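You operate a simulated robot arm through the tools that you are given. There is no shell and no other tool. Be economical: measure what you need, move in short steps, check, and stop when the job is done.

The job below is to be done with a simulated robot arm. You get a single attempt, and the scene is never put back.

Task
Change from echo to drive, with the gain on the yellow amp card.
Fine: orange pedal off and its knob to 0; green pedal on and its knob at the card's gain; the amplifier stays off.

Only the result counts: the job must be done as asked and must still hold three seconds after the hand-in. Knocking over, shifting, dropping, spilling or breaking anything else fails it.

Robot
A 6-joint arm with a two-finger parallel gripper, fixed in place. Base frame: the origin is at the foot of the arm, x ahead of it, y to its left, z up. Readings come in mm, rad, newtons and seconds.
With the tool pointing down near the work surface it reaches from about 160 to 740 mm from the base axis. Its first joint turns from -2.897 to 2.897 rad. Payload 3.91 kg.
The TCP is the grasp point between the finger pads, 30 mm short of the fingertips. In the tool frame z runs along the fingers and y along their closing line. The gripper opens to 110 mm. The fingers are 20 mm wide and 10 mm thick; the gripper's body (48 by 112 mm) begins 55 mm behind the TCP.
Orientation is that of the tool frame in the base frame, as a unit quaternion [w, x, y, z]. With the fingers straight down and closing along the base's y, the tool's x points along the base's -x, its y along +y and its z along -z.

Tools
- The arm moves only by the tool step_arm. Its argument "motion" is a list that holds one entry, the list of rows, each a list of 7 numbers: the shift along the tool's x, y, z in mm, then the turn, a rotation vector about the tool's x, y, z in rad, then the gripper command, from -1 (fully open) to 1 (shut), values between in proportion. In form: [[[dx, dy, dz, wx, wy, wz, fingers], ...]]. A call has 1 to 10 rows; each row shifts and turns the commanded pose from where the row before left it, along the tool's axes as they then stand. A row lasts 0.2 s, in which the tool goes at most 50 mm and 0.15 rad; a call with a longer step from one row to the next is refused whole, and so is a gripper value outside its range. A pose out of reach is approached as far as the arm can. The call stops where the force on the tool passes 40 N (or 10 N more than at its start, if that is more) or the arm is blocked; 0.2 s more then pass. Each finger travels about 45 mm/s and halts on what it meets, pressing with about 42 N; the grip force reading is that of the motor and also rises with nothing between the fingers. The clock runs only during rows and for 0.2 s after the last one: add rows that do not move to give the fingers time. The reply holds the time, the measured pose of the TCP, the force on the tool along the base axes, the opening and the grip force, in the units named above and with some noise, with the torque about the TCP (base axes, N m) and any sound that the robot's microphone picked up.
- Cameras (640 x 400 px; columns grow to the right, rows downward): "scene" is fixed at [398.7, -497.9, 1407]; the picture's right is [0.96, -0.27, 0.00], its down [-0.17, -0.58, -0.80] and it looks along [0.22, 0.77, -0.60] (base axes); focal length 342 px, centre (320, 200). "wrist" rides on the gripper at [71, 22, -107] in the tool frame; the picture's right is [-0.29, 0.96, 0.00], its down [-0.76, -0.23, -0.61] and it looks along [-0.58, -0.18, 0.79] (tool axes); focal length 243 px, centre (320, 200).
- capture(camera): a new picture of that camera. No time passes.
- slide_trunk(by): slides the trunk up (or, below 0, down) by that many mm; the arm rides with it, the base frame stays. It gives what a move gives, with no picture.
- pixel_to_xyz(camera, pixels): there is no depth. For up to 12 entries [column, row, z] of the newest picture of that camera ("zoom" is the newest enlarged one), the place [x, y] in the base frame at which the ray of that pixel passes the height z, good to about 3 mm, but the place of the scene camera against the robot may be out by one fixed shift of up to 12 mm in any direction. No time passes.
- enlarge(camera, box): a new picture of the part [left, top, right, bottom] of that camera's present view, enlarged. No time passes.
- job_done(): hands the job in; it is judged then, once.

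Keep the steps short. Do not move on a guess: measure, check each grasp and each placing, and mend mistakes. In all there are 80 turns and 46 pictures (those below and enlarged ones count). Leave the gripper open and the arm clear of the work at the hand-in unless told otherwise, and finish with a single line.

The tools are called after ">>>" as name(argument=value, ...) on one line, values as JSON. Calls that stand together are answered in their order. step_arm: Moves the arm, as the interface text tells. Its arguments: {"type":"object","properties":{"motion":{"type":"array","items":{"type":"array","items":{"type":"array","items":{"type":"number"}}}}},"required":["motion"]} The other tools are called the same way: slide_trunk (by) slides the trunk up or down; capture (camera) takes a picture; pixel_to_xyz (camera, pixels) gives the place at which the rays of pixels pass given heights; enlarge (camera, box) takes an enlarged picture of a part of a camera's view; job_done () hands the job in.

At the start:

```text
time: 0.0
eef_pos: [229.7, 364.8, 951.8]
ee_rot: [0.0, 0.0, 1.0, 0.0]
contact_force: [-0.8, 0.5, -0.4]
wrist_torque: [-0.01, 0.02, -0.02]
finger_gap: 110.0
grasp_force: 0.0
trunk travel left (down, up): [-425.0, 165.0]
```

scene: 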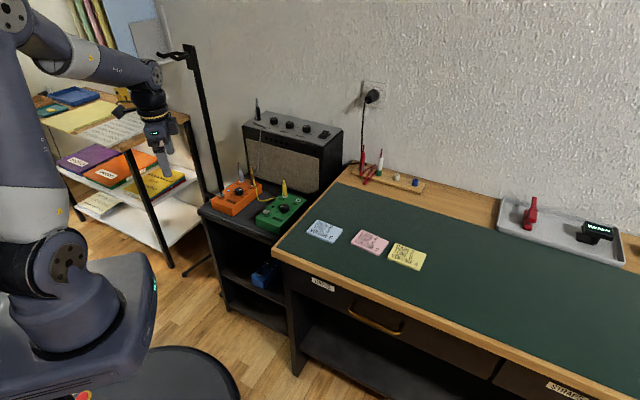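
wrist: 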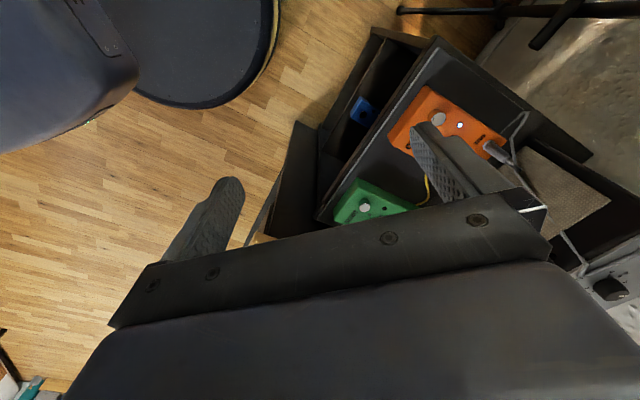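

I start by looking closely at the cards and the pedals.

>>> enlarge(camera="scene", box=[300, 210, 430, 280])

>>> enlarge(camera="scene", box=[200, 160, 320, 240])

>>> enlarge(camera="wrist", box=[320, 80, 520, 230])

```text
4.92 times, centred on (365, 245) of scene
```

zoom: 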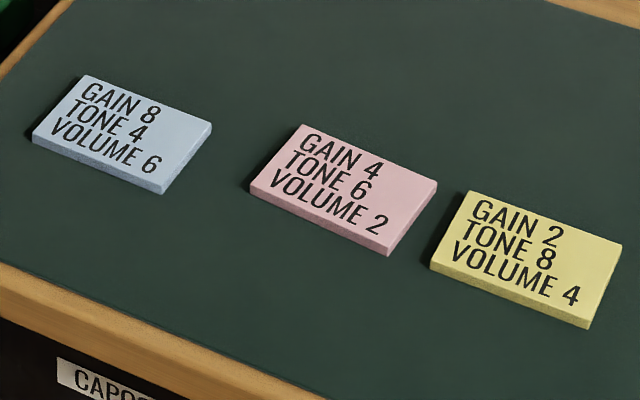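

```text
5.00 times, centred on (260, 200) of scene
```

zoom: 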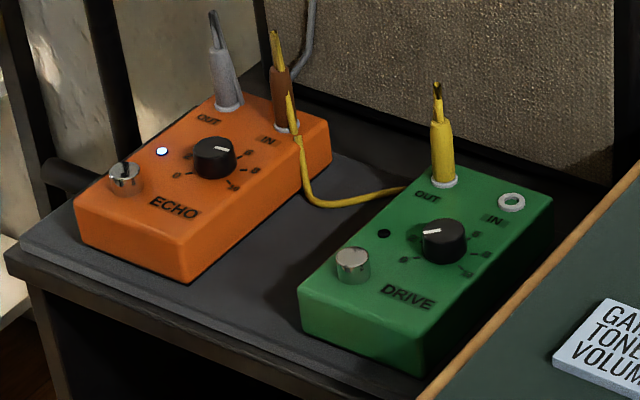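

```text
2.67 times, centred on (420, 155) of wrist
```

zoom: 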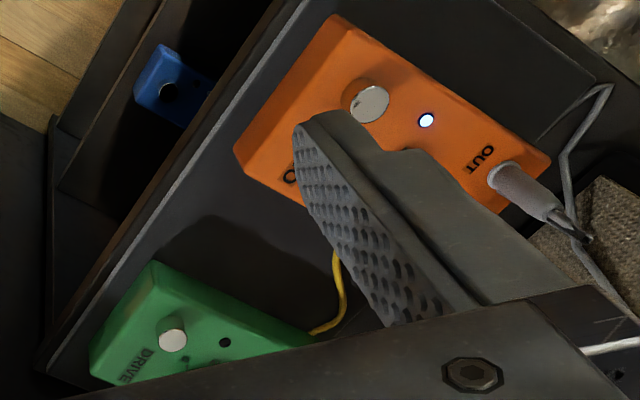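

The yellow card says GAIN 2. Echo's LED is lit and drive's is dark. Next I enlarge both knobs to read their scales.

>>> enlarge(camera="scene", box=[218, 176, 266, 206])

>>> enlarge(camera="scene", box=[260, 192, 308, 222])

```text
13.33 times, centred on (242, 191) of scene
```

zoom: 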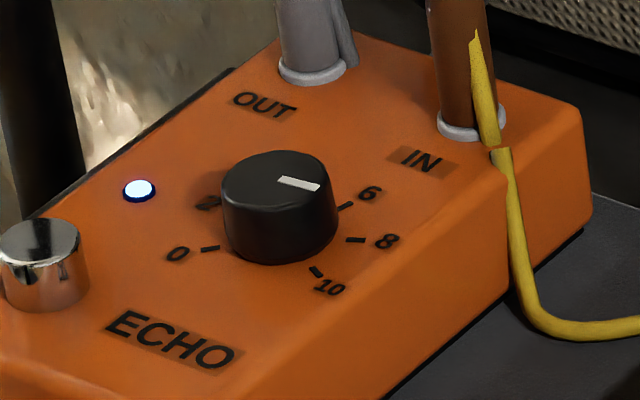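

```text
13.33 times, centred on (284, 207) of scene
```

zoom: 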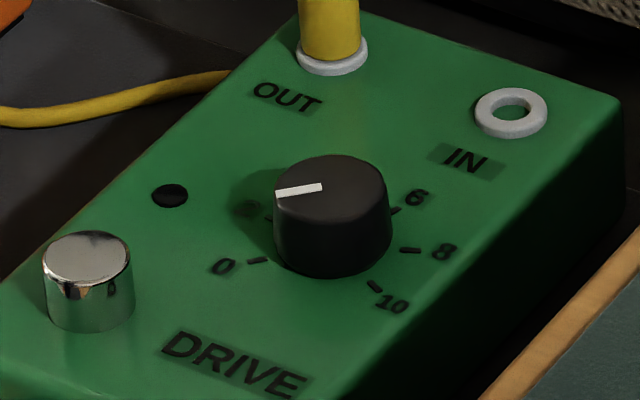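

Echo's knob points at about 5 and drive's at about 1. I intersect the rays to the footswitches from both cameras to get their heights and places.

>>> pixel_to_xyz(camera="scene", pixels=[[220.8, 194, 500], [220.8, 194, 600], [220.8, 194, 700], [266.4, 211, 500], [266.4, 211, 600], [266.4, 211, 700]])

>>> pixel_to_xyz(camera="wrist", pixels=[[438.7, 118.6, 500], [438.7, 118.6, 600], [438.7, 118.6, 700], [364.5, 207.5, 500], [364.5, 207.5, 600], [364.5, 207.5, 700]])

```text
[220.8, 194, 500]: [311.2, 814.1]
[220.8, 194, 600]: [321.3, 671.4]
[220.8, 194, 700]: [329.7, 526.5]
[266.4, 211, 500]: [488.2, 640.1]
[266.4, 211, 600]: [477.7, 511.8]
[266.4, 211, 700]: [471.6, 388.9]
```

```text
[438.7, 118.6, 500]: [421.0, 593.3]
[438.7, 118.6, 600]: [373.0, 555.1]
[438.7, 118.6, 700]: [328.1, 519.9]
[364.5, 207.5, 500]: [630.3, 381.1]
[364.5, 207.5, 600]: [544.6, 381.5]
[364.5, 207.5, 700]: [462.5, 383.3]
```

Switch tops lie at z≈700: orange near (328,521), green near (463,384). Before moving I find the stand by the cart, the amp and the plug tips.

>>> pixel_to_xyz(camera="scene", pixels=[[210, 257, 0], [218, 195, 300], [218, 195, 500], [200, 120, 700], [200, 120, 900], [190, 48, 1000], [190, 48, 1200], [160, 55, 1200], [243, 160, 750], [284, 182, 750], [290, 190, 670], [290, 190, 680]])

>>> enlarge(camera="scene", box=[120, 20, 360, 280])

```text
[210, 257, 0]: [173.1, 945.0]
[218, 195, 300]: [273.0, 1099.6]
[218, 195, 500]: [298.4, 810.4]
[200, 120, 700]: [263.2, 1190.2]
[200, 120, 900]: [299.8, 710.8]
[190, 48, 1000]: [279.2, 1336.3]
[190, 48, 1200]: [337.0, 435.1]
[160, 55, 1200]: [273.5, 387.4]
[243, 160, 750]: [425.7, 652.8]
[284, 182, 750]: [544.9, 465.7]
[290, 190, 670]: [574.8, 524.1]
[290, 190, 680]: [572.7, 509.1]
```

```text
1.54 times, centred on (240, 150) of scene
```

zoom: 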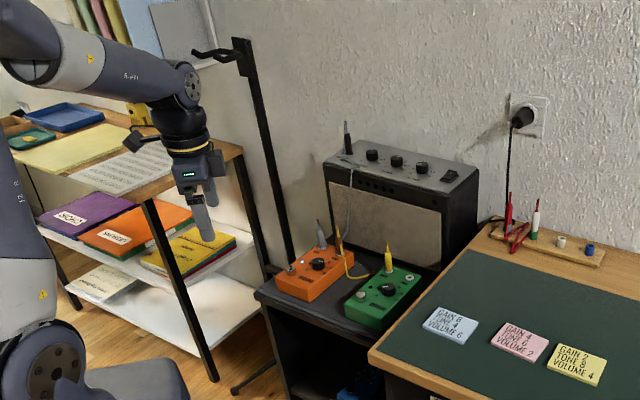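

The stand is at about (300,800) and its top is near z 1110, so it is well clear of the work. I shut the fingers and move to above the pedals, about (380,470,890).

>>> step_arm(motion=[[[-40, 25, 10, 0, 0, 0, 1], [-40, 25, 15, 0, 0, 0, 1], [-40, 25, 15, 0, 0, 0, 1], [-30, 30, 20, 0, 0, 0, 1], [0, 0, 0, 0, 0, 0, 1], [0, 0, 0, 0, 0, 0, 1]]])

>>> capture(camera="wrist")

```text
time: 1.4
eef_pos: [379.4, 471.7, 893.7]
ee_rot: [0.0, 0.001, 1.0, -0.001]
contact_force: [0.4, 1.0, 0.6]
wrist_torque: [0.01, -0.01, 0.0]
finger_gap: 0.0
grasp_force: 13.3
trunk travel left (down, up): [-425.0, 165.0]
```

```text
37 pictures are left
```

wrist: 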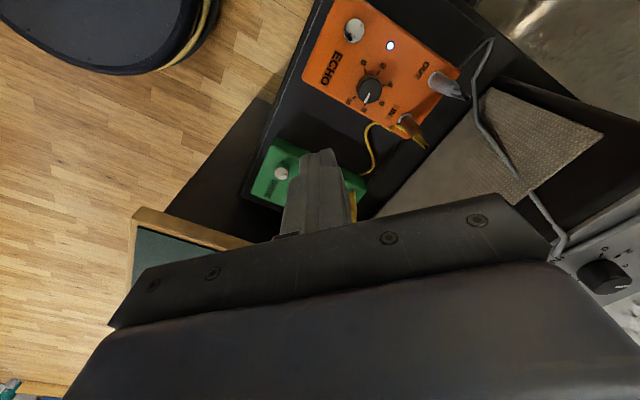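

The echo pedal shows well now. I enlarge it and measure its switch, knob and corners.

>>> enlarge(camera="wrist", box=[290, 0, 482, 120])

>>> pixel_to_xyz(camera="wrist", pixels=[[354, 31, 700], [370, 89, 705], [390, 46, 690], [281, 174, 700]])

```text
3.33 times, centred on (386, 60) of wrist
```

zoom: 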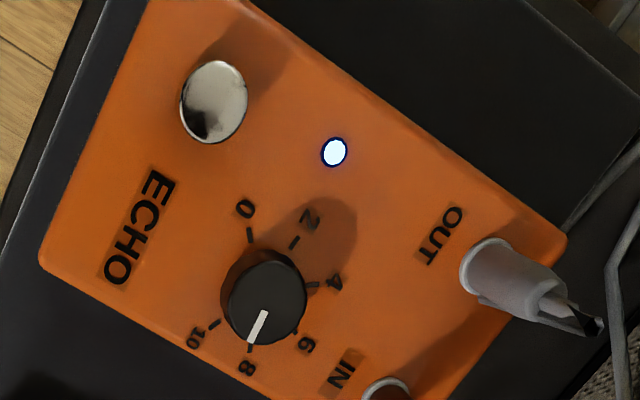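

```text
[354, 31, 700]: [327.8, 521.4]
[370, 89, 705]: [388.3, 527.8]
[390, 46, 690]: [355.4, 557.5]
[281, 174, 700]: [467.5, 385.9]
```

I measure the echo ticks, the knob's centre and the mark's ends to get angles.

>>> pixel_to_xyz(camera="zoom", pixels=[[250, 235, 685], [295, 242, 685], [312, 284, 685], [296, 331, 685], [249, 349, 685], [214, 324, 685], [265, 313, 703], [252, 342, 703], [273, 294, 703], [218, 98, 700], [42, 265, 685], [566, 237, 685]])

```text
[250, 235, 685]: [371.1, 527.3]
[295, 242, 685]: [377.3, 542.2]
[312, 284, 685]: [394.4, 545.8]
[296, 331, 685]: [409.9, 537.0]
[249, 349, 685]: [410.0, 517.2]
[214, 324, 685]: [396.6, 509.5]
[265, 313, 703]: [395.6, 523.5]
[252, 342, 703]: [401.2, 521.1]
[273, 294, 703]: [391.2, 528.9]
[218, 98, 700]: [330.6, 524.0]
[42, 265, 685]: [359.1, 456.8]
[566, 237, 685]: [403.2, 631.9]
```

Echo's mark is near 8 (about -30°), with 0 near 179° and 10 near -75°. I check how tall the plugs are, for the gripper body's clearance.

>>> pixel_to_xyz(camera="scene", pixels=[[238.4, 163, 720], [238.4, 163, 740], [238.4, 163, 760], [251, 167, 720], [251, 167, 740], [251, 167, 760]])

>>> pixel_to_xyz(camera="wrist", pixels=[[470, 98, 720], [470, 98, 740], [470, 98, 760], [426, 147, 720], [426, 147, 740], [426, 147, 760]])

>>> enlarge(camera="wrist", box=[330, 40, 522, 160])

```text
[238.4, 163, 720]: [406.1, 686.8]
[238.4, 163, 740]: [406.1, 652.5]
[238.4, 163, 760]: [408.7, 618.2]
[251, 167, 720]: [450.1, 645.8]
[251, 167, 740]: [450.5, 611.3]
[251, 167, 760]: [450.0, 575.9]
```

```text
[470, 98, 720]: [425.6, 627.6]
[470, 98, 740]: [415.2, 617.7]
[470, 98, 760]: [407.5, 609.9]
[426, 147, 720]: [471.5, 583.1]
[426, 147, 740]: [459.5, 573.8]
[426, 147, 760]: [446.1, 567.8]
```

```text
3.33 times, centred on (426, 100) of wrist
```

zoom: 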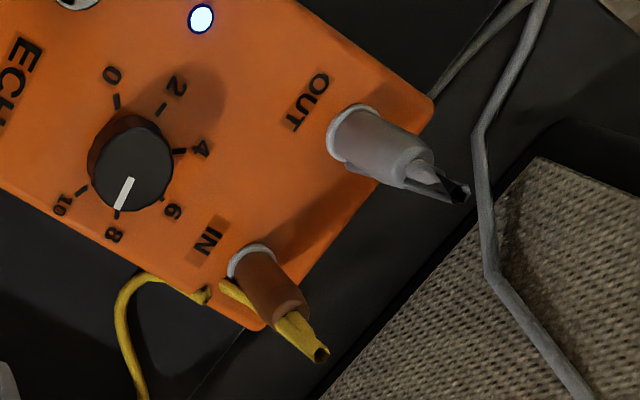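

Plug tips reach z≈760, at (408,612) and (447,568), so the gripper body will pass over them. The echo switch is at (329,522). I move above it with shut fingers, to TCP z 760.

>>> step_arm(motion=[[[20, 20, 20, 0, 0, 0, 1], [20, 20, 25, 0, 0, 0, 1], [10.4, 10.3, 30, 0, 0, 0, 1], [0, 0, 30, 0, 0, 0, 1], [0, 0, 28, 0, 0, 0, 1], [0, 0, 0, 0, 0, 0, 1]]])

>>> capture(camera="wrist")

```text
time: 2.8
eef_pos: [328.0, 521.6, 758.7]
ee_rot: [-0.001, 0.0, 1.0, -0.001]
contact_force: [0.2, -0.5, -0.6]
wrist_torque: [0.01, -0.05, -0.03]
finger_gap: 0.1
grasp_force: 37.4
trunk travel left (down, up): [-425.0, 165.0]
```

```text
34 pictures are left
```

wrist: 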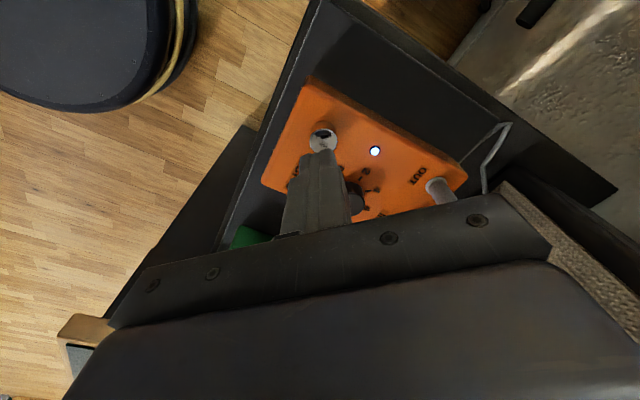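

The fingertips hover over the switch, which shows at about (323,139). I check its place from here.

>>> pixel_to_xyz(camera="wrist", pixels=[[323, 138, 690], [323, 138, 700], [323, 138, 710]])

```text
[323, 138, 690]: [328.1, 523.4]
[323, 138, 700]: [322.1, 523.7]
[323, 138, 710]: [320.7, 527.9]
```

The aim is good to a few mm. I go down until just above contact.

>>> step_arm(motion=[[[1, 1, 15, 0, 0, 0, 1], [0, 0, 8, 0, 0, 0, 1], [0, 0, 2, 0, 0, 0, 1], [0, 0, 2, 0, 0, 0, 1]]])

```text
time: 3.8
eef_pos: [328.2, 521.2, 732.3]
ee_rot: [0.0, 0.0, 1.0, 0.0]
contact_force: [0.2, -0.8, -1.0]
wrist_torque: [0.0, 0.02, -0.02]
finger_gap: 0.2
grasp_force: 37.7
trunk travel left (down, up): [-425.0, 165.0]
```

No contact yet. I go on in 1 mm rows.

>>> step_arm(motion=[[[0, 0, 1, 0, 0, 0, 1], [0, 0, 1, 0, 0, 0, 1], [0, 0, 1, 0, 0, 0, 1], [0, 0, 1, 0, 0, 0, 1]]])

```text
time: 4.8
eef_pos: [327.9, 521.4, 728.2]
ee_rot: [0.0, 0.0, 1.0, 0.001]
contact_force: [-0.7, 0.4, 0.9]
wrist_torque: [0.02, -0.01, 0.0]
finger_gap: 0.1
grasp_force: 37.7
trunk travel left (down, up): [-425.0, 165.0]
```

Still free, so I go 4 mm further.

>>> step_arm(motion=[[[0, 0, 1, 0, 0, 0, 1], [0, 0, 1, 0, 0, 0, 1], [0, 0, 1, 0, 0, 0, 1], [0, 0, 1, 0, 0, 0, 1]]])

>>> enlarge(camera="wrist", box=[250, 80, 442, 200])

```text
time: 5.8
eef_pos: [328.3, 522.3, 725.0]
ee_rot: [0.0, 0.0, 1.0, 0.0]
contact_force: [0.5, -0.4, 1.5]
wrist_torque: [-0.01, 0.03, 0.0]
finger_gap: 0.3
grasp_force: 37.6
trunk travel left (down, up): [-425.0, 165.0]
```

```text
3.33 times, centred on (346, 140) of wrist
```

zoom: 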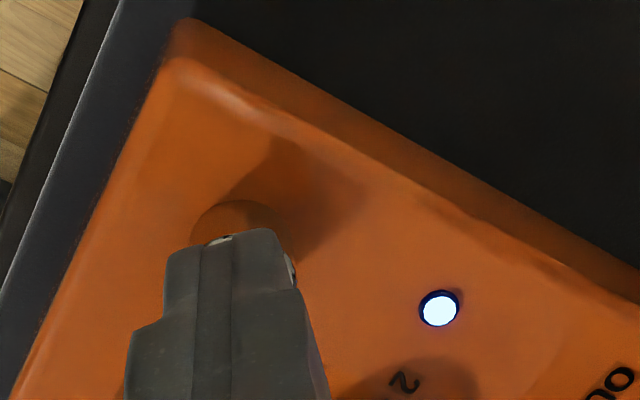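

The fingertips are right over the switch and close to touching it. I go on down.

>>> step_arm(motion=[[[0, 0, 1, 0, 0, 0, 1], [0, 0, 1, 0, 0, 0, 1], [0, 0, 1, 0, 0, 0, 1]]])

```text
time: 6.6
eef_pos: [328.1, 520.9, 722.5]
ee_rot: [-0.001, 0.0, 1.0, 0.0]
contact_force: [0.5, -1.0, 2.6]
wrist_torque: [-0.02, -0.03, -0.01]
finger_gap: 0.1
grasp_force: 37.6
trunk travel left (down, up): [-425.0, 165.0]
```

Force is rising slightly (2.6 N). I continue.

>>> step_arm(motion=[[[0, 0, 1, 0, 0, 0, 1], [0, 0, 1, 0, 0, 0, 1]]])

```text
time: 7.2
eef_pos: [327.9, 523.0, 720.7]
ee_rot: [0.0, 0.001, 1.0, 0.0]
contact_force: [2.8, 1.0, 3.0]
wrist_torque: [0.0, -0.08, 0.0]
finger_gap: 0.2
grasp_force: 38.0
trunk travel left (down, up): [-425.0, 165.0]
heard: click
```

A click was heard. I lift off and check the LED.

>>> step_arm(motion=[[[0, 0, -10, 0, 0, 0, 1], [0, 0, -30, 0, 0, 0, 1], [0, 0, -20, 0, 0, 0, 1]]])

>>> enlarge(camera="wrist", box=[250, 40, 490, 190])

```text
time: 8.0
eef_pos: [328.8, 523.0, 778.5]
ee_rot: [0.0, 0.0, 1.0, -0.001]
contact_force: [-0.4, 0.3, 0.8]
wrist_torque: [0.04, 0.05, 0.0]
finger_gap: 0.2
grasp_force: 37.4
trunk travel left (down, up): [-425.0, 165.0]
```

```text
2.67 times, centred on (370, 115) of wrist
```

zoom: 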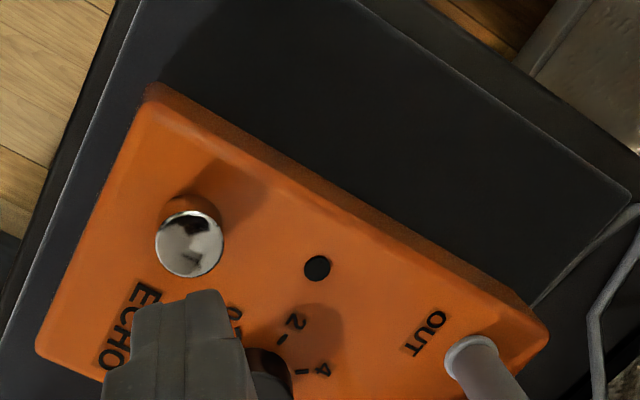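

The echo LED is dark, so the echo pedal is off. Next is the echo knob: I move above it, to (391,527,800), open the fingers partly and look.

>>> step_arm(motion=[[[-30, 2, -20, 0, 0, 0, 0.2], [-32, 2, 0, 0, 0, 0, 0.2], [0, 0, 0, 0, 0, 0, 0.2], [0, 0, 0, 0, 0, 0, 0.2]]])

>>> enlarge(camera="wrist", box=[250, 60, 442, 180])

```text
time: 9.0
eef_pos: [389.1, 526.4, 798.3]
ee_rot: [0.0, 0.0, 1.0, -0.001]
contact_force: [-0.1, -0.7, -0.3]
wrist_torque: [0.01, 0.01, 0.02]
finger_gap: 44.0
grasp_force: 0.0
trunk travel left (down, up): [-425.0, 165.0]
```

```text
3.33 times, centred on (346, 120) of wrist
```

zoom: 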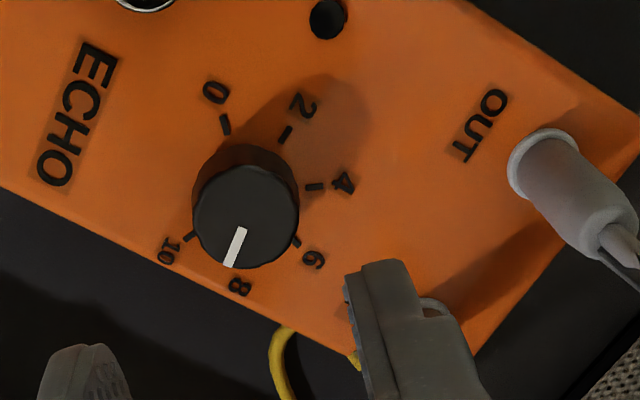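

Clear view. I measure the ticks, the knob top and the mark once more.

>>> pixel_to_xyz(camera="zoom", pixels=[[225, 124, 680], [285, 134, 680], [314, 187, 680], [296, 241, 680], [190, 236, 680], [246, 217, 697], [246, 217, 702], [242, 230, 700], [231, 265, 700], [335, 18, 680]])

```text
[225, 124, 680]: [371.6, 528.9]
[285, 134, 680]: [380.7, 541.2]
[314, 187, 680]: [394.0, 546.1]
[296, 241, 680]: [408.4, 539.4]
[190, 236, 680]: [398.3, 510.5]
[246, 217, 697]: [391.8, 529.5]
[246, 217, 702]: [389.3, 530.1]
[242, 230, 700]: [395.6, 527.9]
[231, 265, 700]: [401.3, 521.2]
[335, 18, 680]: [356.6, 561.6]
```

The knob's centre is (391,528), with its top near z 698. I turn about 17° clockwise, centre over it and descend to TCP z 718.

>>> step_arm(motion=[[[-2, 1.5, 0, 0, 0, 0.15, 0.2], [0, 0, 20, 0, 0, 0.15, 0.2], [0, 0, 30, 0, 0, 0, 0.2], [0, 0, 20, 0, 0, 0, 0.2], [0, 0, 10, 0, 0, 0, 0.2]]])

>>> enlarge(camera="wrist", box=[224, 100, 416, 220])

```text
time: 10.2
eef_pos: [391.9, 526.5, 718.2]
ee_rot: [-0.001, 0.149, 0.989, 0.0]
contact_force: [-0.3, -0.3, -0.2]
wrist_torque: [0.0, 0.02, 0.0]
finger_gap: 44.3
grasp_force: 0.0
trunk travel left (down, up): [-425.0, 165.0]
```

```text
3.33 times, centred on (320, 160) of wrist
```

zoom: 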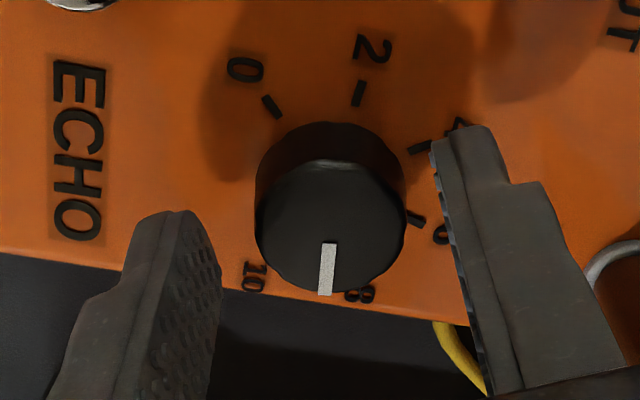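

The knob is centred between the fingers. I close on it gently.

>>> step_arm(motion=[[[0, 0, 0, 0, 0, 0, 0.5], [0, 0, 0, 0, 0, 0, 0.65], [0, 0, 0, 0, 0, 0, 0.65]]])

```text
time: 11.0
eef_pos: [392.4, 529.2, 719.2]
ee_rot: [0.0, 0.15, 0.989, 0.001]
contact_force: [4.1, 10.7, -3.3]
wrist_torque: [0.58, -0.34, 0.02]
finger_gap: 28.5
grasp_force: 45.5
trunk travel left (down, up): [-425.0, 165.0]
```

Knob diameter is 28.5 mm. A side force of 11 N toward +y shows I am off centre, so I shift 1.5 mm along the tool's +y.

>>> step_arm(motion=[[[0, 1.5, 0, 0, 0, 0, 0.65]]])

```text
time: 11.4
eef_pos: [392.2, 527.9, 720.7]
ee_rot: [0.001, 0.149, 0.989, -0.001]
contact_force: [-0.8, 4.2, 0.9]
wrist_torque: [-0.15, -0.47, 0.0]
finger_gap: 28.4
grasp_force: 45.1
trunk travel left (down, up): [-425.0, 165.0]
```

The force fell to 4 N. I begin turning the knob counterclockwise seen from above, which is tool wz negative.

>>> step_arm(motion=[[[0, 0.7, 0, 0, 0, -0.1, 0.65], [0, 0, 0, 0, 0, -0.1, 0.65], [0, 0, 0, 0, 0, -0.15, 0.65], [0, 0, 0, 0, 0, -0.15, 0.65]]])

>>> enlarge(camera="wrist", box=[224, 100, 416, 220])

```text
time: 12.4
eef_pos: [391.5, 528.8, 719.4]
ee_rot: [0.0, -0.1, 0.995, -0.001]
contact_force: [-3.2, -13.5, 5.7]
wrist_torque: [-0.42, -0.62, -0.05]
finger_gap: 28.5
grasp_force: 45.3
trunk travel left (down, up): [-425.0, 165.0]
```

```text
3.33 times, centred on (320, 160) of wrist
```

zoom: 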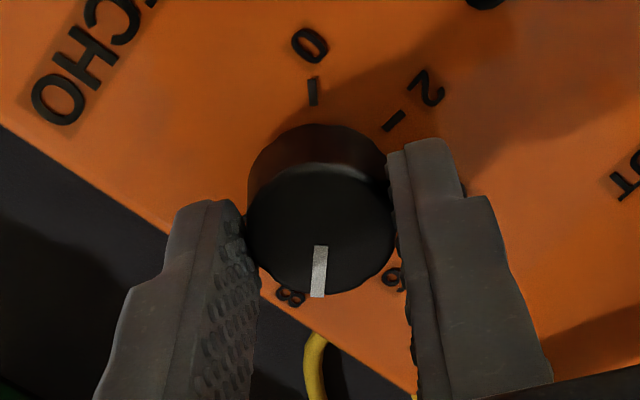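

The knob turns with the fingers. Side force is now -13 N in y, so I shift -1.2 mm and keep turning, up to about ψ=+65°.

>>> step_arm(motion=[[[0, -1.2, 0, 0, 0, -0.1, 0.65], [0, 0, 0, 0, 0, -0.15, 0.65], [0, 0, 0, 0, 0, -0.15, 0.65], [0, 0, 0, 0, 0, -0.15, 0.65], [0, 0, 0, 0, 0, -0.15, 0.65], [0, 0, 0, 0, 0, -0.15, 0.65]]])

```text
time: 13.8
eef_pos: [392.6, 528.1, 720.0]
ee_rot: [-0.001, -0.502, 0.865, 0.0]
contact_force: [-2.2, -17.1, -3.2]
wrist_torque: [-0.07, -0.3, -0.02]
finger_gap: 28.6
grasp_force: 45.2
trunk travel left (down, up): [-425.0, 165.0]
```

ψ is 60°. I relieve the -17 N y force by shifting 1.5 mm toward -y, then turn on to about 86°.

>>> step_arm(motion=[[[1.3, -0.75, 0, 0, 0, 0, 0.65], [0, 0, 0, 0, 0, -0.15, 0.65], [0, 0, 0, 0, 0, -0.15, 0.65], [0, 0, 0, 0, 0, -0.15, 0.65]]])

>>> enlarge(camera="wrist", box=[224, 100, 416, 220])

```text
time: 14.8
eef_pos: [393.8, 527.3, 720.2]
ee_rot: [0.001, -0.682, 0.731, 0.0]
contact_force: [5.4, -8.7, -8.4]
wrist_torque: [-0.27, -0.09, -0.01]
finger_gap: 28.4
grasp_force: 45.3
trunk travel left (down, up): [-425.0, 165.0]
```

```text
3.33 times, centred on (320, 160) of wrist
```

zoom: 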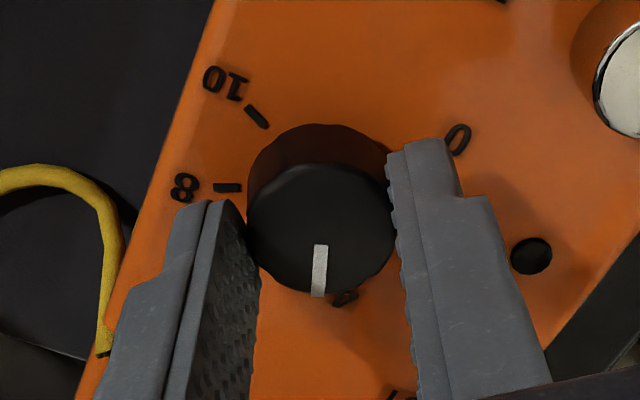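

The mark now points near 4 and still turns with the hand. The wrist seems to have travel left, so I go on 0.6 rad, with a small shift against the force.

>>> step_arm(motion=[[[0.8, 0.3, 0, 0, 0, -0.15, 0.65], [0, 0, 0, 0, 0, -0.15, 0.65], [0, 0, 0, 0, 0, -0.15, 0.65], [0, 0, 0, 0, 0, -0.15, 0.65]]])

```text
time: 15.8
eef_pos: [394.7, 526.3, 719.7]
ee_rot: [0.0, 0.867, -0.498, 0.0]
contact_force: [15.1, -1.3, -8.3]
wrist_torque: [0.52, -0.23, -0.03]
finger_gap: 28.2
grasp_force: 44.8
trunk travel left (down, up): [-425.0, 165.0]
```

ψ is 120°. I relieve the +15 N x force by moving 1.5 mm toward +x, and turn on.

>>> step_arm(motion=[[[0.75, -1.3, 0.5, 0, 0, 0, 0.65], [0, 0, 0, 0, 0, -0.15, 0.65], [0, 0, 0, 0, 0, -0.15, 0.65]]])

>>> capture(camera="wrist")

>>> enlarge(camera="scene", box=[200, 120, 328, 240])

```text
time: 16.6
eef_pos: [395.1, 527.6, 718.6]
ee_rot: [-0.001, 0.932, -0.362, -0.001]
contact_force: [11.8, 6.3, -1.3]
wrist_torque: [-0.05, -0.25, -0.04]
finger_gap: 28.5
grasp_force: 44.9
trunk travel left (down, up): [-425.0, 165.0]
```

```text
27 pictures are left
```

wrist: 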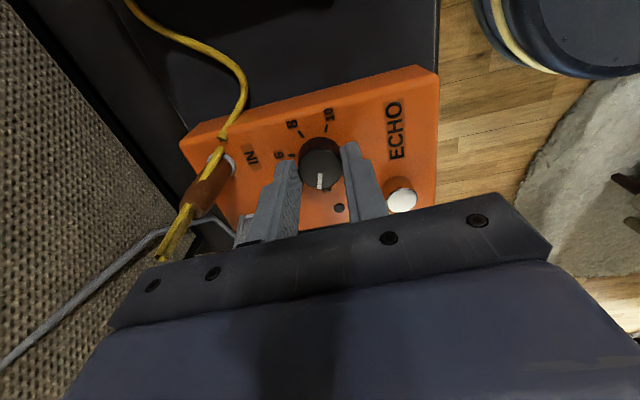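

```text
3.33 times, centred on (264, 180) of scene
```

zoom: 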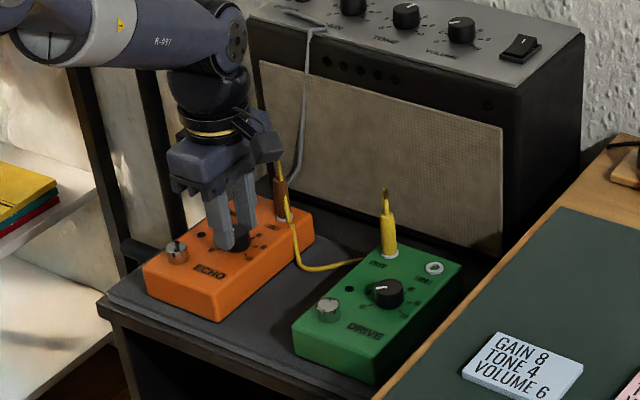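

The mark sits between 4 and 2 and nothing is touching the plugs or cable. I shift slightly with the force and turn 0.45 rad more.

>>> step_arm(motion=[[[0.4, -1.0, 0, 0, 0, -0.15, 0.65], [0, 0, 0, 0, 0, -0.15, 0.65], [0, 0, 0, 0, 0, -0.15, 0.65]]])

>>> enlarge(camera="wrist", box=[224, 100, 416, 220])

```text
time: 17.4
eef_pos: [395.7, 527.4, 719.6]
ee_rot: [-0.001, 0.989, -0.146, 0.0]
contact_force: [7.8, 8.0, 7.3]
wrist_torque: [0.47, 0.82, -0.01]
finger_gap: 28.2
grasp_force: 45.6
trunk travel left (down, up): [-425.0, 165.0]
```

```text
3.33 times, centred on (320, 160) of wrist
```

zoom: 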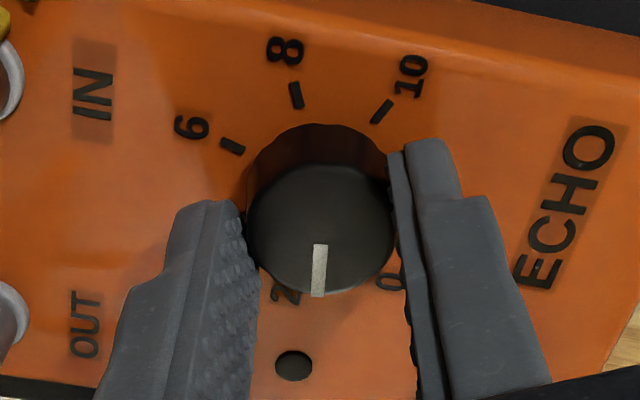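

The mark is just past 2 toward 0, with about 0.55 rad left. I turn 0.4 more.

>>> step_arm(motion=[[[0.6, -0.8, 0, 0, 0, -0.14, 0.65], [0, 0, 0, 0, 0, -0.13, 0.65], [0, 0, 0, 0, 0, -0.13, 0.65]]])

>>> enlarge(camera="wrist", box=[224, 100, 416, 220])

```text
time: 18.2
eef_pos: [396.4, 529.0, 719.8]
ee_rot: [0.0, 0.998, 0.055, 0.001]
contact_force: [0.7, 12.4, 8.3]
wrist_torque: [0.29, 0.65, -0.01]
finger_gap: 28.0
grasp_force: 44.9
trunk travel left (down, up): [-425.0, 165.0]
```

```text
3.33 times, centred on (320, 160) of wrist
```

zoom: 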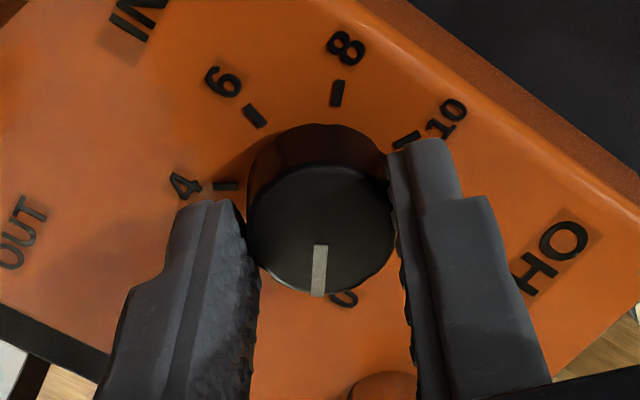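

It is nearly at 0. I measure tick and mark directions from this close view.

>>> pixel_to_xyz(camera="zoom", pixels=[[225, 187, 680], [255, 116, 680], [337, 93, 680], [405, 140, 680], [320, 246, 698], [318, 296, 698], [320, 230, 698]])

```text
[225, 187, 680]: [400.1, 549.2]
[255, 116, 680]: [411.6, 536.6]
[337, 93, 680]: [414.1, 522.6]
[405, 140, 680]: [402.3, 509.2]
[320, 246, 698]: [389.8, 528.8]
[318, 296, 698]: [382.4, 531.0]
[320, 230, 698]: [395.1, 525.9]
```

The mark is at about 167° and 0 at about 177°, so some 10° remain. I turn 0.17 rad more in small rows, watching the torque for a stop.

>>> step_arm(motion=[[[0, -0.8, 0, 0, 0, -0.06, 0.65], [0, 0, 0, 0, 0, -0.06, 0.65], [0, 0, 0, 0, 0, -0.05, 0.65], [0, 0, 0, 0, 0, 0, 0.65]]])

>>> enlarge(camera="wrist", box=[224, 100, 416, 220])

```text
time: 19.2
eef_pos: [395.8, 528.1, 718.6]
ee_rot: [0.0, 0.99, 0.138, 0.0]
contact_force: [-3.2, 13.6, 10.0]
wrist_torque: [0.27, 0.62, -0.01]
finger_gap: 28.1
grasp_force: 44.9
trunk travel left (down, up): [-425.0, 165.0]
```

```text
3.33 times, centred on (320, 160) of wrist
```

zoom: 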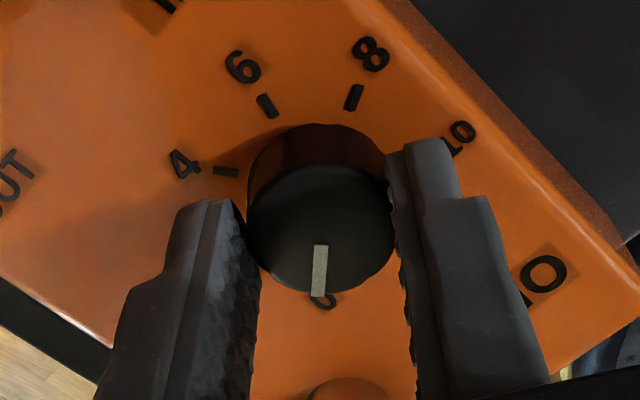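

The mark points straight at the 0. I open the fingers, lift and inspect.

>>> step_arm(motion=[[[0, 0, 0, 0, 0, 0, 0.4], [0, 0, 0, 0, 0, 0, 0.2], [0, 0, -15, 0, 0, 0, 0.2], [0, 0, -40, 0, 0, 0, 0.2], [0, 0, -30, 0, 0, 0, 0.2]]])

>>> enlarge(camera="wrist", box=[224, 50, 416, 170])

>>> enlarge(camera="scene", box=[200, 160, 320, 240])

```text
time: 20.4
eef_pos: [397.4, 528.1, 804.1]
ee_rot: [0.0, 0.99, 0.138, 0.0]
contact_force: [0.6, 0.0, -0.9]
wrist_torque: [-0.01, -0.01, -0.02]
finger_gap: 43.9
grasp_force: 0.1
trunk travel left (down, up): [-425.0, 165.0]
```

```text
3.33 times, centred on (320, 110) of wrist
```

zoom: 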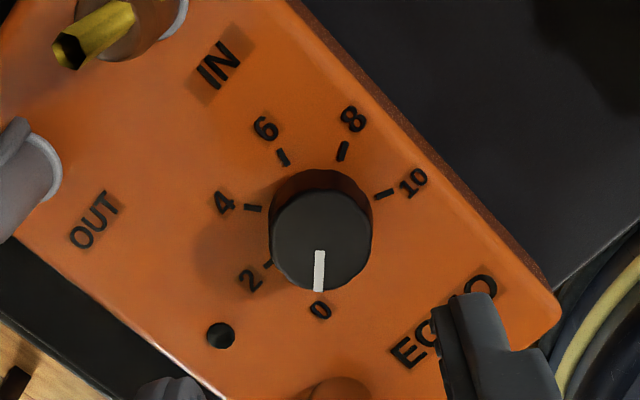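

```text
5.00 times, centred on (260, 200) of scene
```

zoom: 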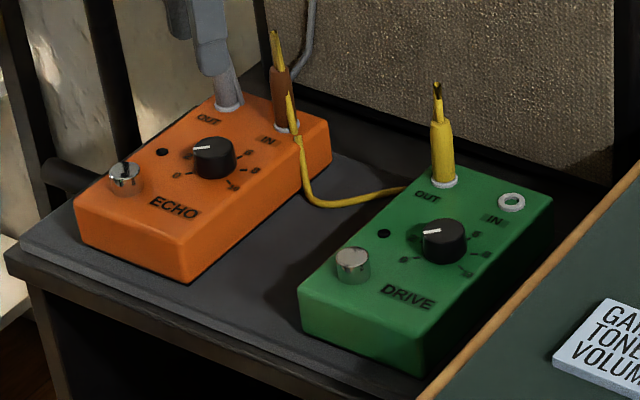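

The pedal has not moved in the scene view, and the echo LED is dark. I look closer at the echo knob's exact alignment.

>>> enlarge(camera="wrist", box=[288, 90, 352, 150])

```text
6.67 times, centred on (320, 120) of wrist
```

zoom: 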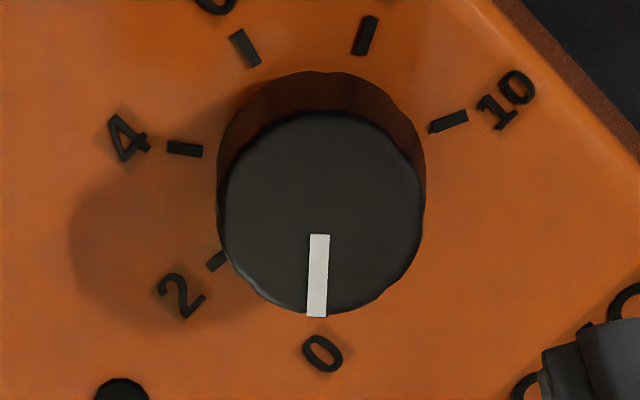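

The mark falls about 3° short of the 0 (toward 2). I regrip at the same place and nudge it 0.05 rad further.

>>> step_arm(motion=[[[0, -1.2, 40, 0, 0, 0, 0.2], [0, 0, 30, 0, 0, 0, 0.2], [0, 0, 15, 0, 0, 0, 0.3], [0, 0, 0, 0, 0, 0, 0.5], [0, 0, 0, 0, 0, 0, 0.65], [0, 0, 0, 0, 0, 0, 0.65], [0, 0, 0, 0, 0, -0.05, 0.65], [0, 0, 0, 0, 0, 0, 0.65]]])

```text
time: 22.2
eef_pos: [396.4, 529.3, 718.4]
ee_rot: [0.0, 0.986, 0.164, 0.0]
contact_force: [-2.5, 3.2, -0.6]
wrist_torque: [-0.01, 0.14, -0.05]
finger_gap: 28.4
grasp_force: 45.0
trunk travel left (down, up): [-425.0, 165.0]
```

The grip is well centred now (3 N). I release, lift and look again.

>>> step_arm(motion=[[[0, 0, 0, 0, 0, 0, 0.4], [0, 0, 0, 0, 0, 0, 0.2], [0, 0, -15, 0, 0, 0, 0.2], [0, 0, -40, 0, 0, 0, 0.2], [0, 0, -30, 0, 0, 0, 0.2]]])

>>> enlarge(camera="wrist", box=[288, 90, 352, 150])

```text
time: 23.4
eef_pos: [393.2, 529.8, 804.4]
ee_rot: [0.0, 0.987, 0.163, 0.0]
contact_force: [-0.2, -0.4, 0.0]
wrist_torque: [0.01, -0.01, 0.01]
finger_gap: 43.8
grasp_force: 0.0
trunk travel left (down, up): [-425.0, 165.0]
```

```text
6.67 times, centred on (320, 120) of wrist
```

zoom: 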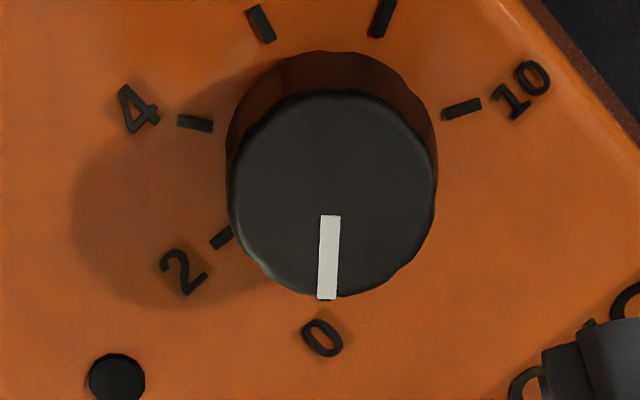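

The mark now sits right over the 0 tick, so echo is done. I shut the fingers, rise, and move over the drive pedal, to about (490,420,850).

>>> step_arm(motion=[[[0, 0, -45, 0, 0, 0, 1], [14, 34, 0, 0, 0, 0, 1], [14, 34, 0, 0, 0, 0, 1], [14, 34, 0, 0, 0, 0, 1], [14, 34, 0, 0, 0, 0, 1], [0, 0, 0, 0, 0, 0, 1]]])

>>> capture(camera="wrist")

```text
time: 24.8
eef_pos: [494.0, 419.3, 847.4]
ee_rot: [0.0, 0.987, 0.163, 0.0]
contact_force: [0.2, -0.9, 0.6]
wrist_torque: [0.0, -0.01, -0.01]
finger_gap: 0.0
grasp_force: 37.7
trunk travel left (down, up): [-425.0, 165.0]
```

```text
18 pictures are left
```

wrist: 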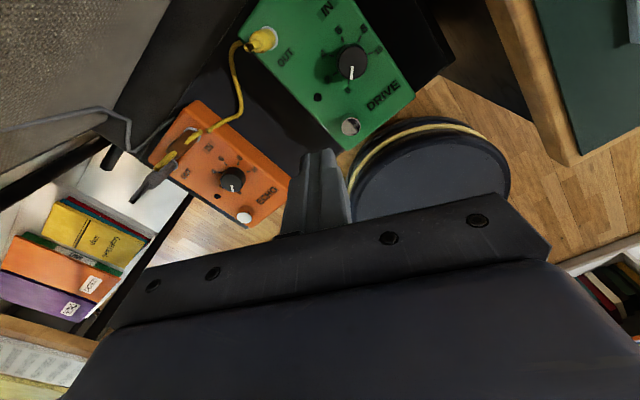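

Both pedals show. I enlarge drive and measure its switch (351,126) and knob (353,62).

>>> enlarge(camera="wrist", box=[256, 0, 448, 140])

>>> pixel_to_xyz(camera="wrist", pixels=[[350.5, 126.5, 693], [353, 62, 698]])

```text
2.86 times, centred on (352, 70) of wrist
```

zoom: 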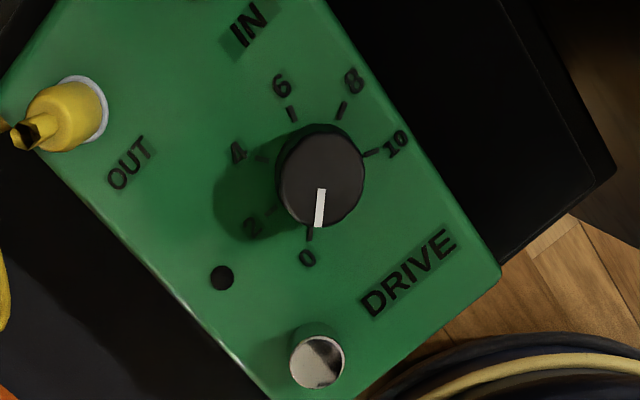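

```text
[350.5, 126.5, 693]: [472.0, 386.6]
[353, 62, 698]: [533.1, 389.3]
```

I move above the drive switch, at about (469,386), TCP z 760, and check again.

>>> step_arm(motion=[[[-17, 11.5, 27, 0, 0, 0, 1], [-17, 11.5, 30, 0, 0, 0, 1], [0, 0, 30, 0, 0, 0, 1], [0, 0, 0, 0, 0, 0, 1]]])

>>> enlarge(camera="wrist", box=[224, 60, 416, 180])

```text
time: 25.8
eef_pos: [468.3, 387.7, 761.0]
ee_rot: [0.0, 0.987, 0.163, -0.001]
contact_force: [0.1, 0.1, -0.1]
wrist_torque: [0.0, 0.0, 0.0]
finger_gap: 0.0
grasp_force: 37.6
trunk travel left (down, up): [-425.0, 165.0]
```

```text
3.33 times, centred on (320, 120) of wrist
```

zoom: 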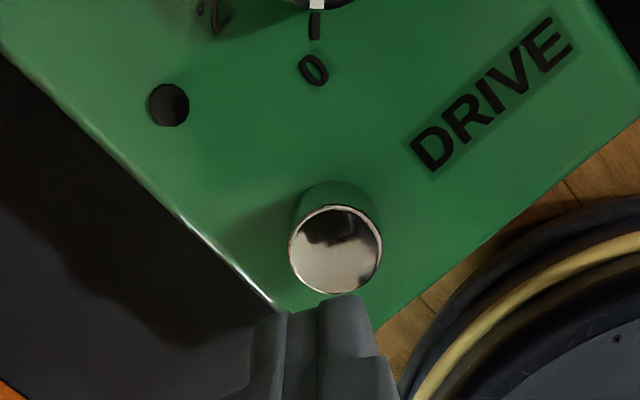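

The switch is about 3.5 mm off along the tool's +y. I correct that and descend to TCP z≈727.

>>> step_arm(motion=[[[0, 3.4, 10, 0, 0, 0, 1], [0, 0, 15, 0, 0, 0, 1], [0, 0, 5, 0, 0, 0, 1], [0, 0, 3, 0, 0, 0, 1]]])

>>> enlarge(camera="wrist", box=[224, 80, 416, 200])

```text
time: 26.8
eef_pos: [468.3, 384.0, 729.1]
ee_rot: [0.0, 0.987, 0.162, 0.0]
contact_force: [0.1, -0.7, 0.8]
wrist_torque: [0.0, 0.0, -0.01]
finger_gap: 0.0
grasp_force: 37.4
trunk travel left (down, up): [-425.0, 165.0]
```

```text
3.33 times, centred on (320, 140) of wrist
```

zoom: 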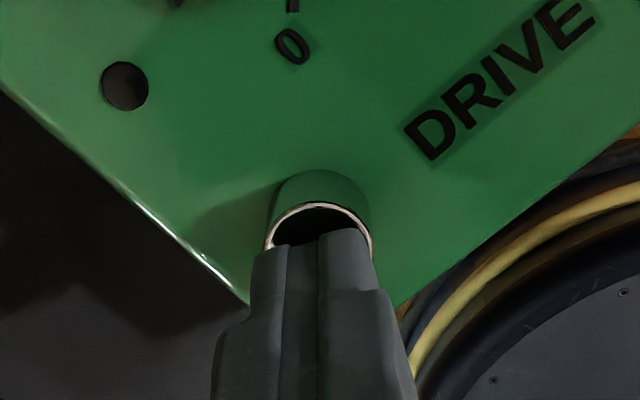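

It is well centred. I press down in 1 mm rows.

>>> step_arm(motion=[[[0.5, 0, 1, 0, 0, 0, 1], [0.5, 0, 1, 0, 0, 0, 1], [0, 0, 1, 0, 0, 0, 1], [0, 0, 1, 0, 0, 0, 1], [0, 0, 1, 0, 0, 0, 1], [0, 0, 1, 0, 0, 0, 1]]])

```text
time: 28.2
eef_pos: [470.0, 382.4, 723.9]
ee_rot: [0.0, 0.987, 0.163, 0.0]
contact_force: [0.4, 0.7, 0.9]
wrist_torque: [0.03, -0.02, -0.01]
finger_gap: 0.0
grasp_force: 37.3
trunk travel left (down, up): [-425.0, 165.0]
```

No click yet, so I go 2 mm further.

>>> step_arm(motion=[[[0, 0, 1, 0, 0, 0, 1], [0, 0, 1, 0, 0, 0, 1]]])

```text
time: 28.8
eef_pos: [471.0, 383.0, 721.2]
ee_rot: [-0.001, 0.987, 0.163, 0.0]
contact_force: [2.9, -1.0, 2.8]
wrist_torque: [0.01, -0.07, 0.01]
finger_gap: 0.2
grasp_force: 37.5
trunk travel left (down, up): [-425.0, 165.0]
heard: click
```

Click heard. I lift, then move above the drive knob, near (533,389,800), opening the fingers to 44 mm.

>>> step_arm(motion=[[[0, 0, -10, 0, 0, 0, 1], [0, 0, -40, 0, 0, 0, 1], [20, 5, -29, 0, 0, 0, 1], [21, 5, 0, 0, 0, 0, 0.2], [20, 5, 0, 0, 0, 0, 0.2], [0, 0, 0, 0, 0, 0, 0.2]]])

>>> enlarge(camera="wrist", box=[224, 60, 416, 180])

```text
time: 30.2
eef_pos: [532.7, 386.8, 799.6]
ee_rot: [-0.001, 0.987, 0.163, 0.0]
contact_force: [-0.4, -0.8, 0.6]
wrist_torque: [0.0, -0.01, 0.0]
finger_gap: 44.1
grasp_force: 0.1
trunk travel left (down, up): [-425.0, 165.0]
```

```text
3.33 times, centred on (320, 120) of wrist
```

zoom: 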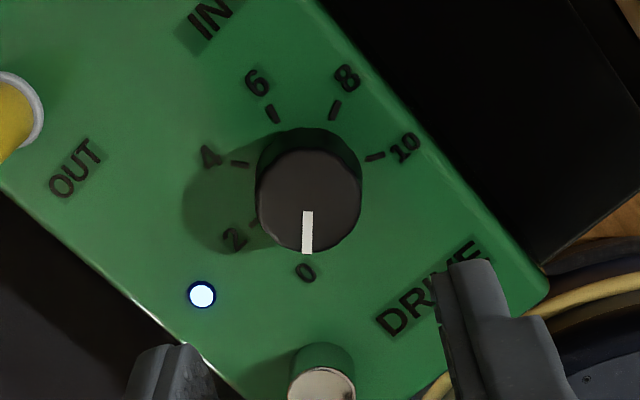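

Drive's LED is lit. Its knob mark points at 0, so it must go to 2. I centre (dx +1.5, dy -3.8) and descend to TCP z 718.

>>> step_arm(motion=[[[1.5, -3.8, 20, 0, 0, 0, 0.2], [0, 0, 30, 0, 0, 0, 0.2], [0, 0, 20, 0, 0, 0, 0.2], [0, 0, 11.5, 0, 0, 0, 0.2]]])

>>> enlarge(camera="wrist", box=[224, 100, 416, 220])

```text
time: 31.2
eef_pos: [532.0, 392.3, 719.1]
ee_rot: [0.0, 0.987, 0.162, 0.0]
contact_force: [-0.3, 1.0, 0.0]
wrist_torque: [0.0, -0.01, 0.02]
finger_gap: 43.9
grasp_force: 0.1
trunk travel left (down, up): [-425.0, 165.0]
```

```text
3.33 times, centred on (320, 160) of wrist
```

zoom: 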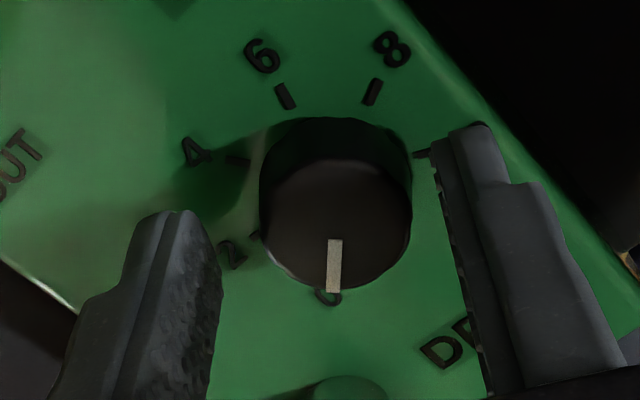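

The knob sits about 2.5 mm to the right of the grip centre. I correct it and close.

>>> step_arm(motion=[[[0.5, 2.5, 0, 0, 0, 0, 0.2], [0, 0, 0, 0, 0, 0, 0.3], [0, 0, 0, 0, 0, 0, 0.5], [0, 0, 0, 0, 0, 0, 0.65], [0, 0, 0, 0, 0, 0, 0.65]]])

>>> enlarge(camera="wrist", box=[224, 100, 416, 220])

```text
time: 32.4
eef_pos: [533.6, 389.7, 718.5]
ee_rot: [-0.001, 0.987, 0.162, -0.001]
contact_force: [0.9, -0.4, 0.0]
wrist_torque: [0.0, -0.14, -0.02]
finger_gap: 28.4
grasp_force: 45.6
trunk travel left (down, up): [-425.0, 165.0]
```

```text
3.33 times, centred on (320, 160) of wrist
```

zoom: 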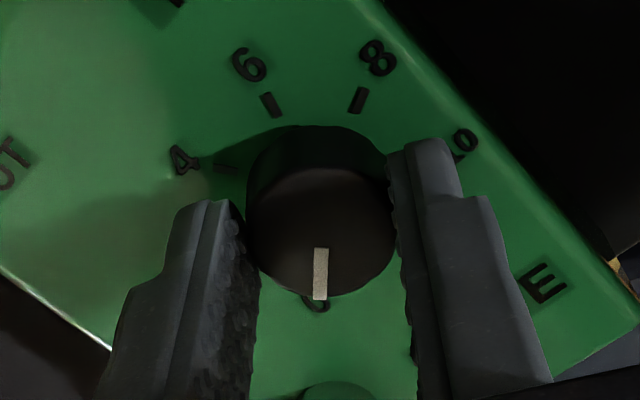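

Centred, with no side force. I turn clockwise (tool wz positive) by 0.8 rad toward 2.

>>> step_arm(motion=[[[0, 0, 0, 0, 0, 0.14, 0.65], [0, 0, 0, 0, 0, 0.14, 0.65], [0, 0, 0, 0, 0, 0.14, 0.65], [0, 0, 0, 0, 0, 0.14, 0.65], [0, 0, 0, 0, 0, 0.12, 0.65], [0, 0, 0, 0, 0, 0.12, 0.65], [0, 0, 0, 0, 0, 0, 0.65]]])

>>> enlarge(camera="wrist", box=[224, 100, 416, 220])

```text
time: 34.0
eef_pos: [532.5, 388.8, 717.7]
ee_rot: [0.001, 0.972, -0.235, 0.0]
contact_force: [0.4, -8.0, -3.6]
wrist_torque: [-0.61, -0.22, 0.03]
finger_gap: 28.5
grasp_force: 44.6
trunk travel left (down, up): [-425.0, 165.0]
```

```text
3.33 times, centred on (320, 160) of wrist
```

zoom: 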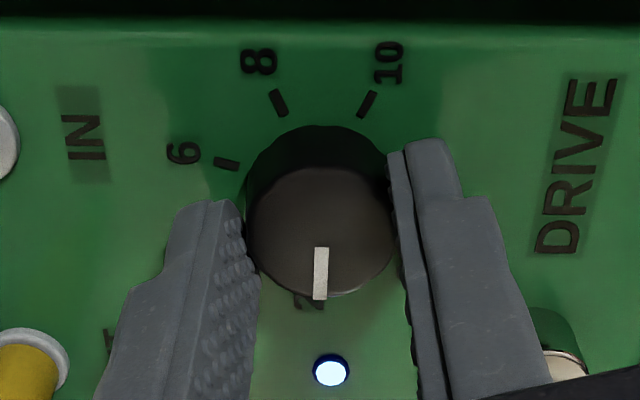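

Nearly at 2. I measure tick directions against the knob centre here.

>>> pixel_to_xyz(camera="zoom", pixels=[[226, 163, 680], [278, 102, 680], [366, 104, 680], [226, 163, 683], [278, 102, 683], [366, 104, 683], [321, 247, 698], [320, 300, 698], [320, 230, 698], [330, 370, 681]])

```text
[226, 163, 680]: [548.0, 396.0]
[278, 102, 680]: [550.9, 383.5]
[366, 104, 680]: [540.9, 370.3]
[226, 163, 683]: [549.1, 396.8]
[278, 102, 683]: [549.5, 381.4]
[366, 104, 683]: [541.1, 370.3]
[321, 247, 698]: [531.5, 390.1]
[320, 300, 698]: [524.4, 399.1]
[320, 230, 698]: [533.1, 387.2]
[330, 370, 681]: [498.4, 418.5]
```

The mark is about 5° short of 2 (tick spacing 50°, 45.9° turned from 0). I turn 0.085 rad more, release, lift and inspect.

>>> step_arm(motion=[[[0, 0.6, 0, 0, 0, 0.045, 0.65], [0, 0, 0, 0, 0, 0.04, 0.65], [0, 0, 0, 0, 0, 0, 0.65], [0, 0, 0, 0, 0, 0, 0.4], [0, 0, 0, 0, 0, 0, 0.2], [0, 0, -15, 0, 0, 0, 0.2], [0, 0, -40, 0, 0, 0, 0.2], [0, 0, -30, 0, 0, 0, 0.2]]])

>>> enlarge(camera="wrist", box=[288, 90, 352, 150])

```text
time: 35.8
eef_pos: [532.7, 389.8, 802.2]
ee_rot: [0.0, 0.961, -0.276, 0.0]
contact_force: [-0.3, 0.1, 0.7]
wrist_torque: [-0.02, 0.03, -0.02]
finger_gap: 43.8
grasp_force: 0.0
trunk travel left (down, up): [-425.0, 165.0]
```

```text
6.67 times, centred on (320, 120) of wrist
```

zoom: 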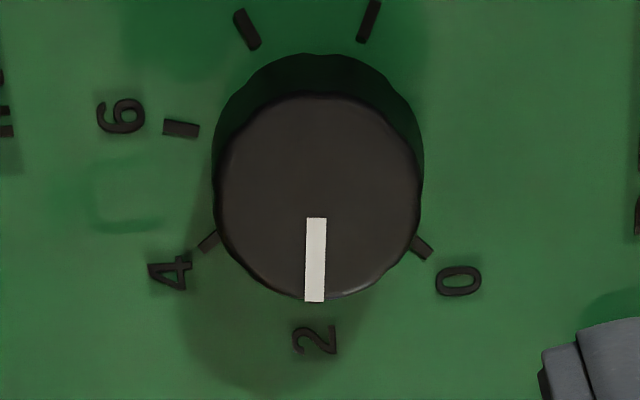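

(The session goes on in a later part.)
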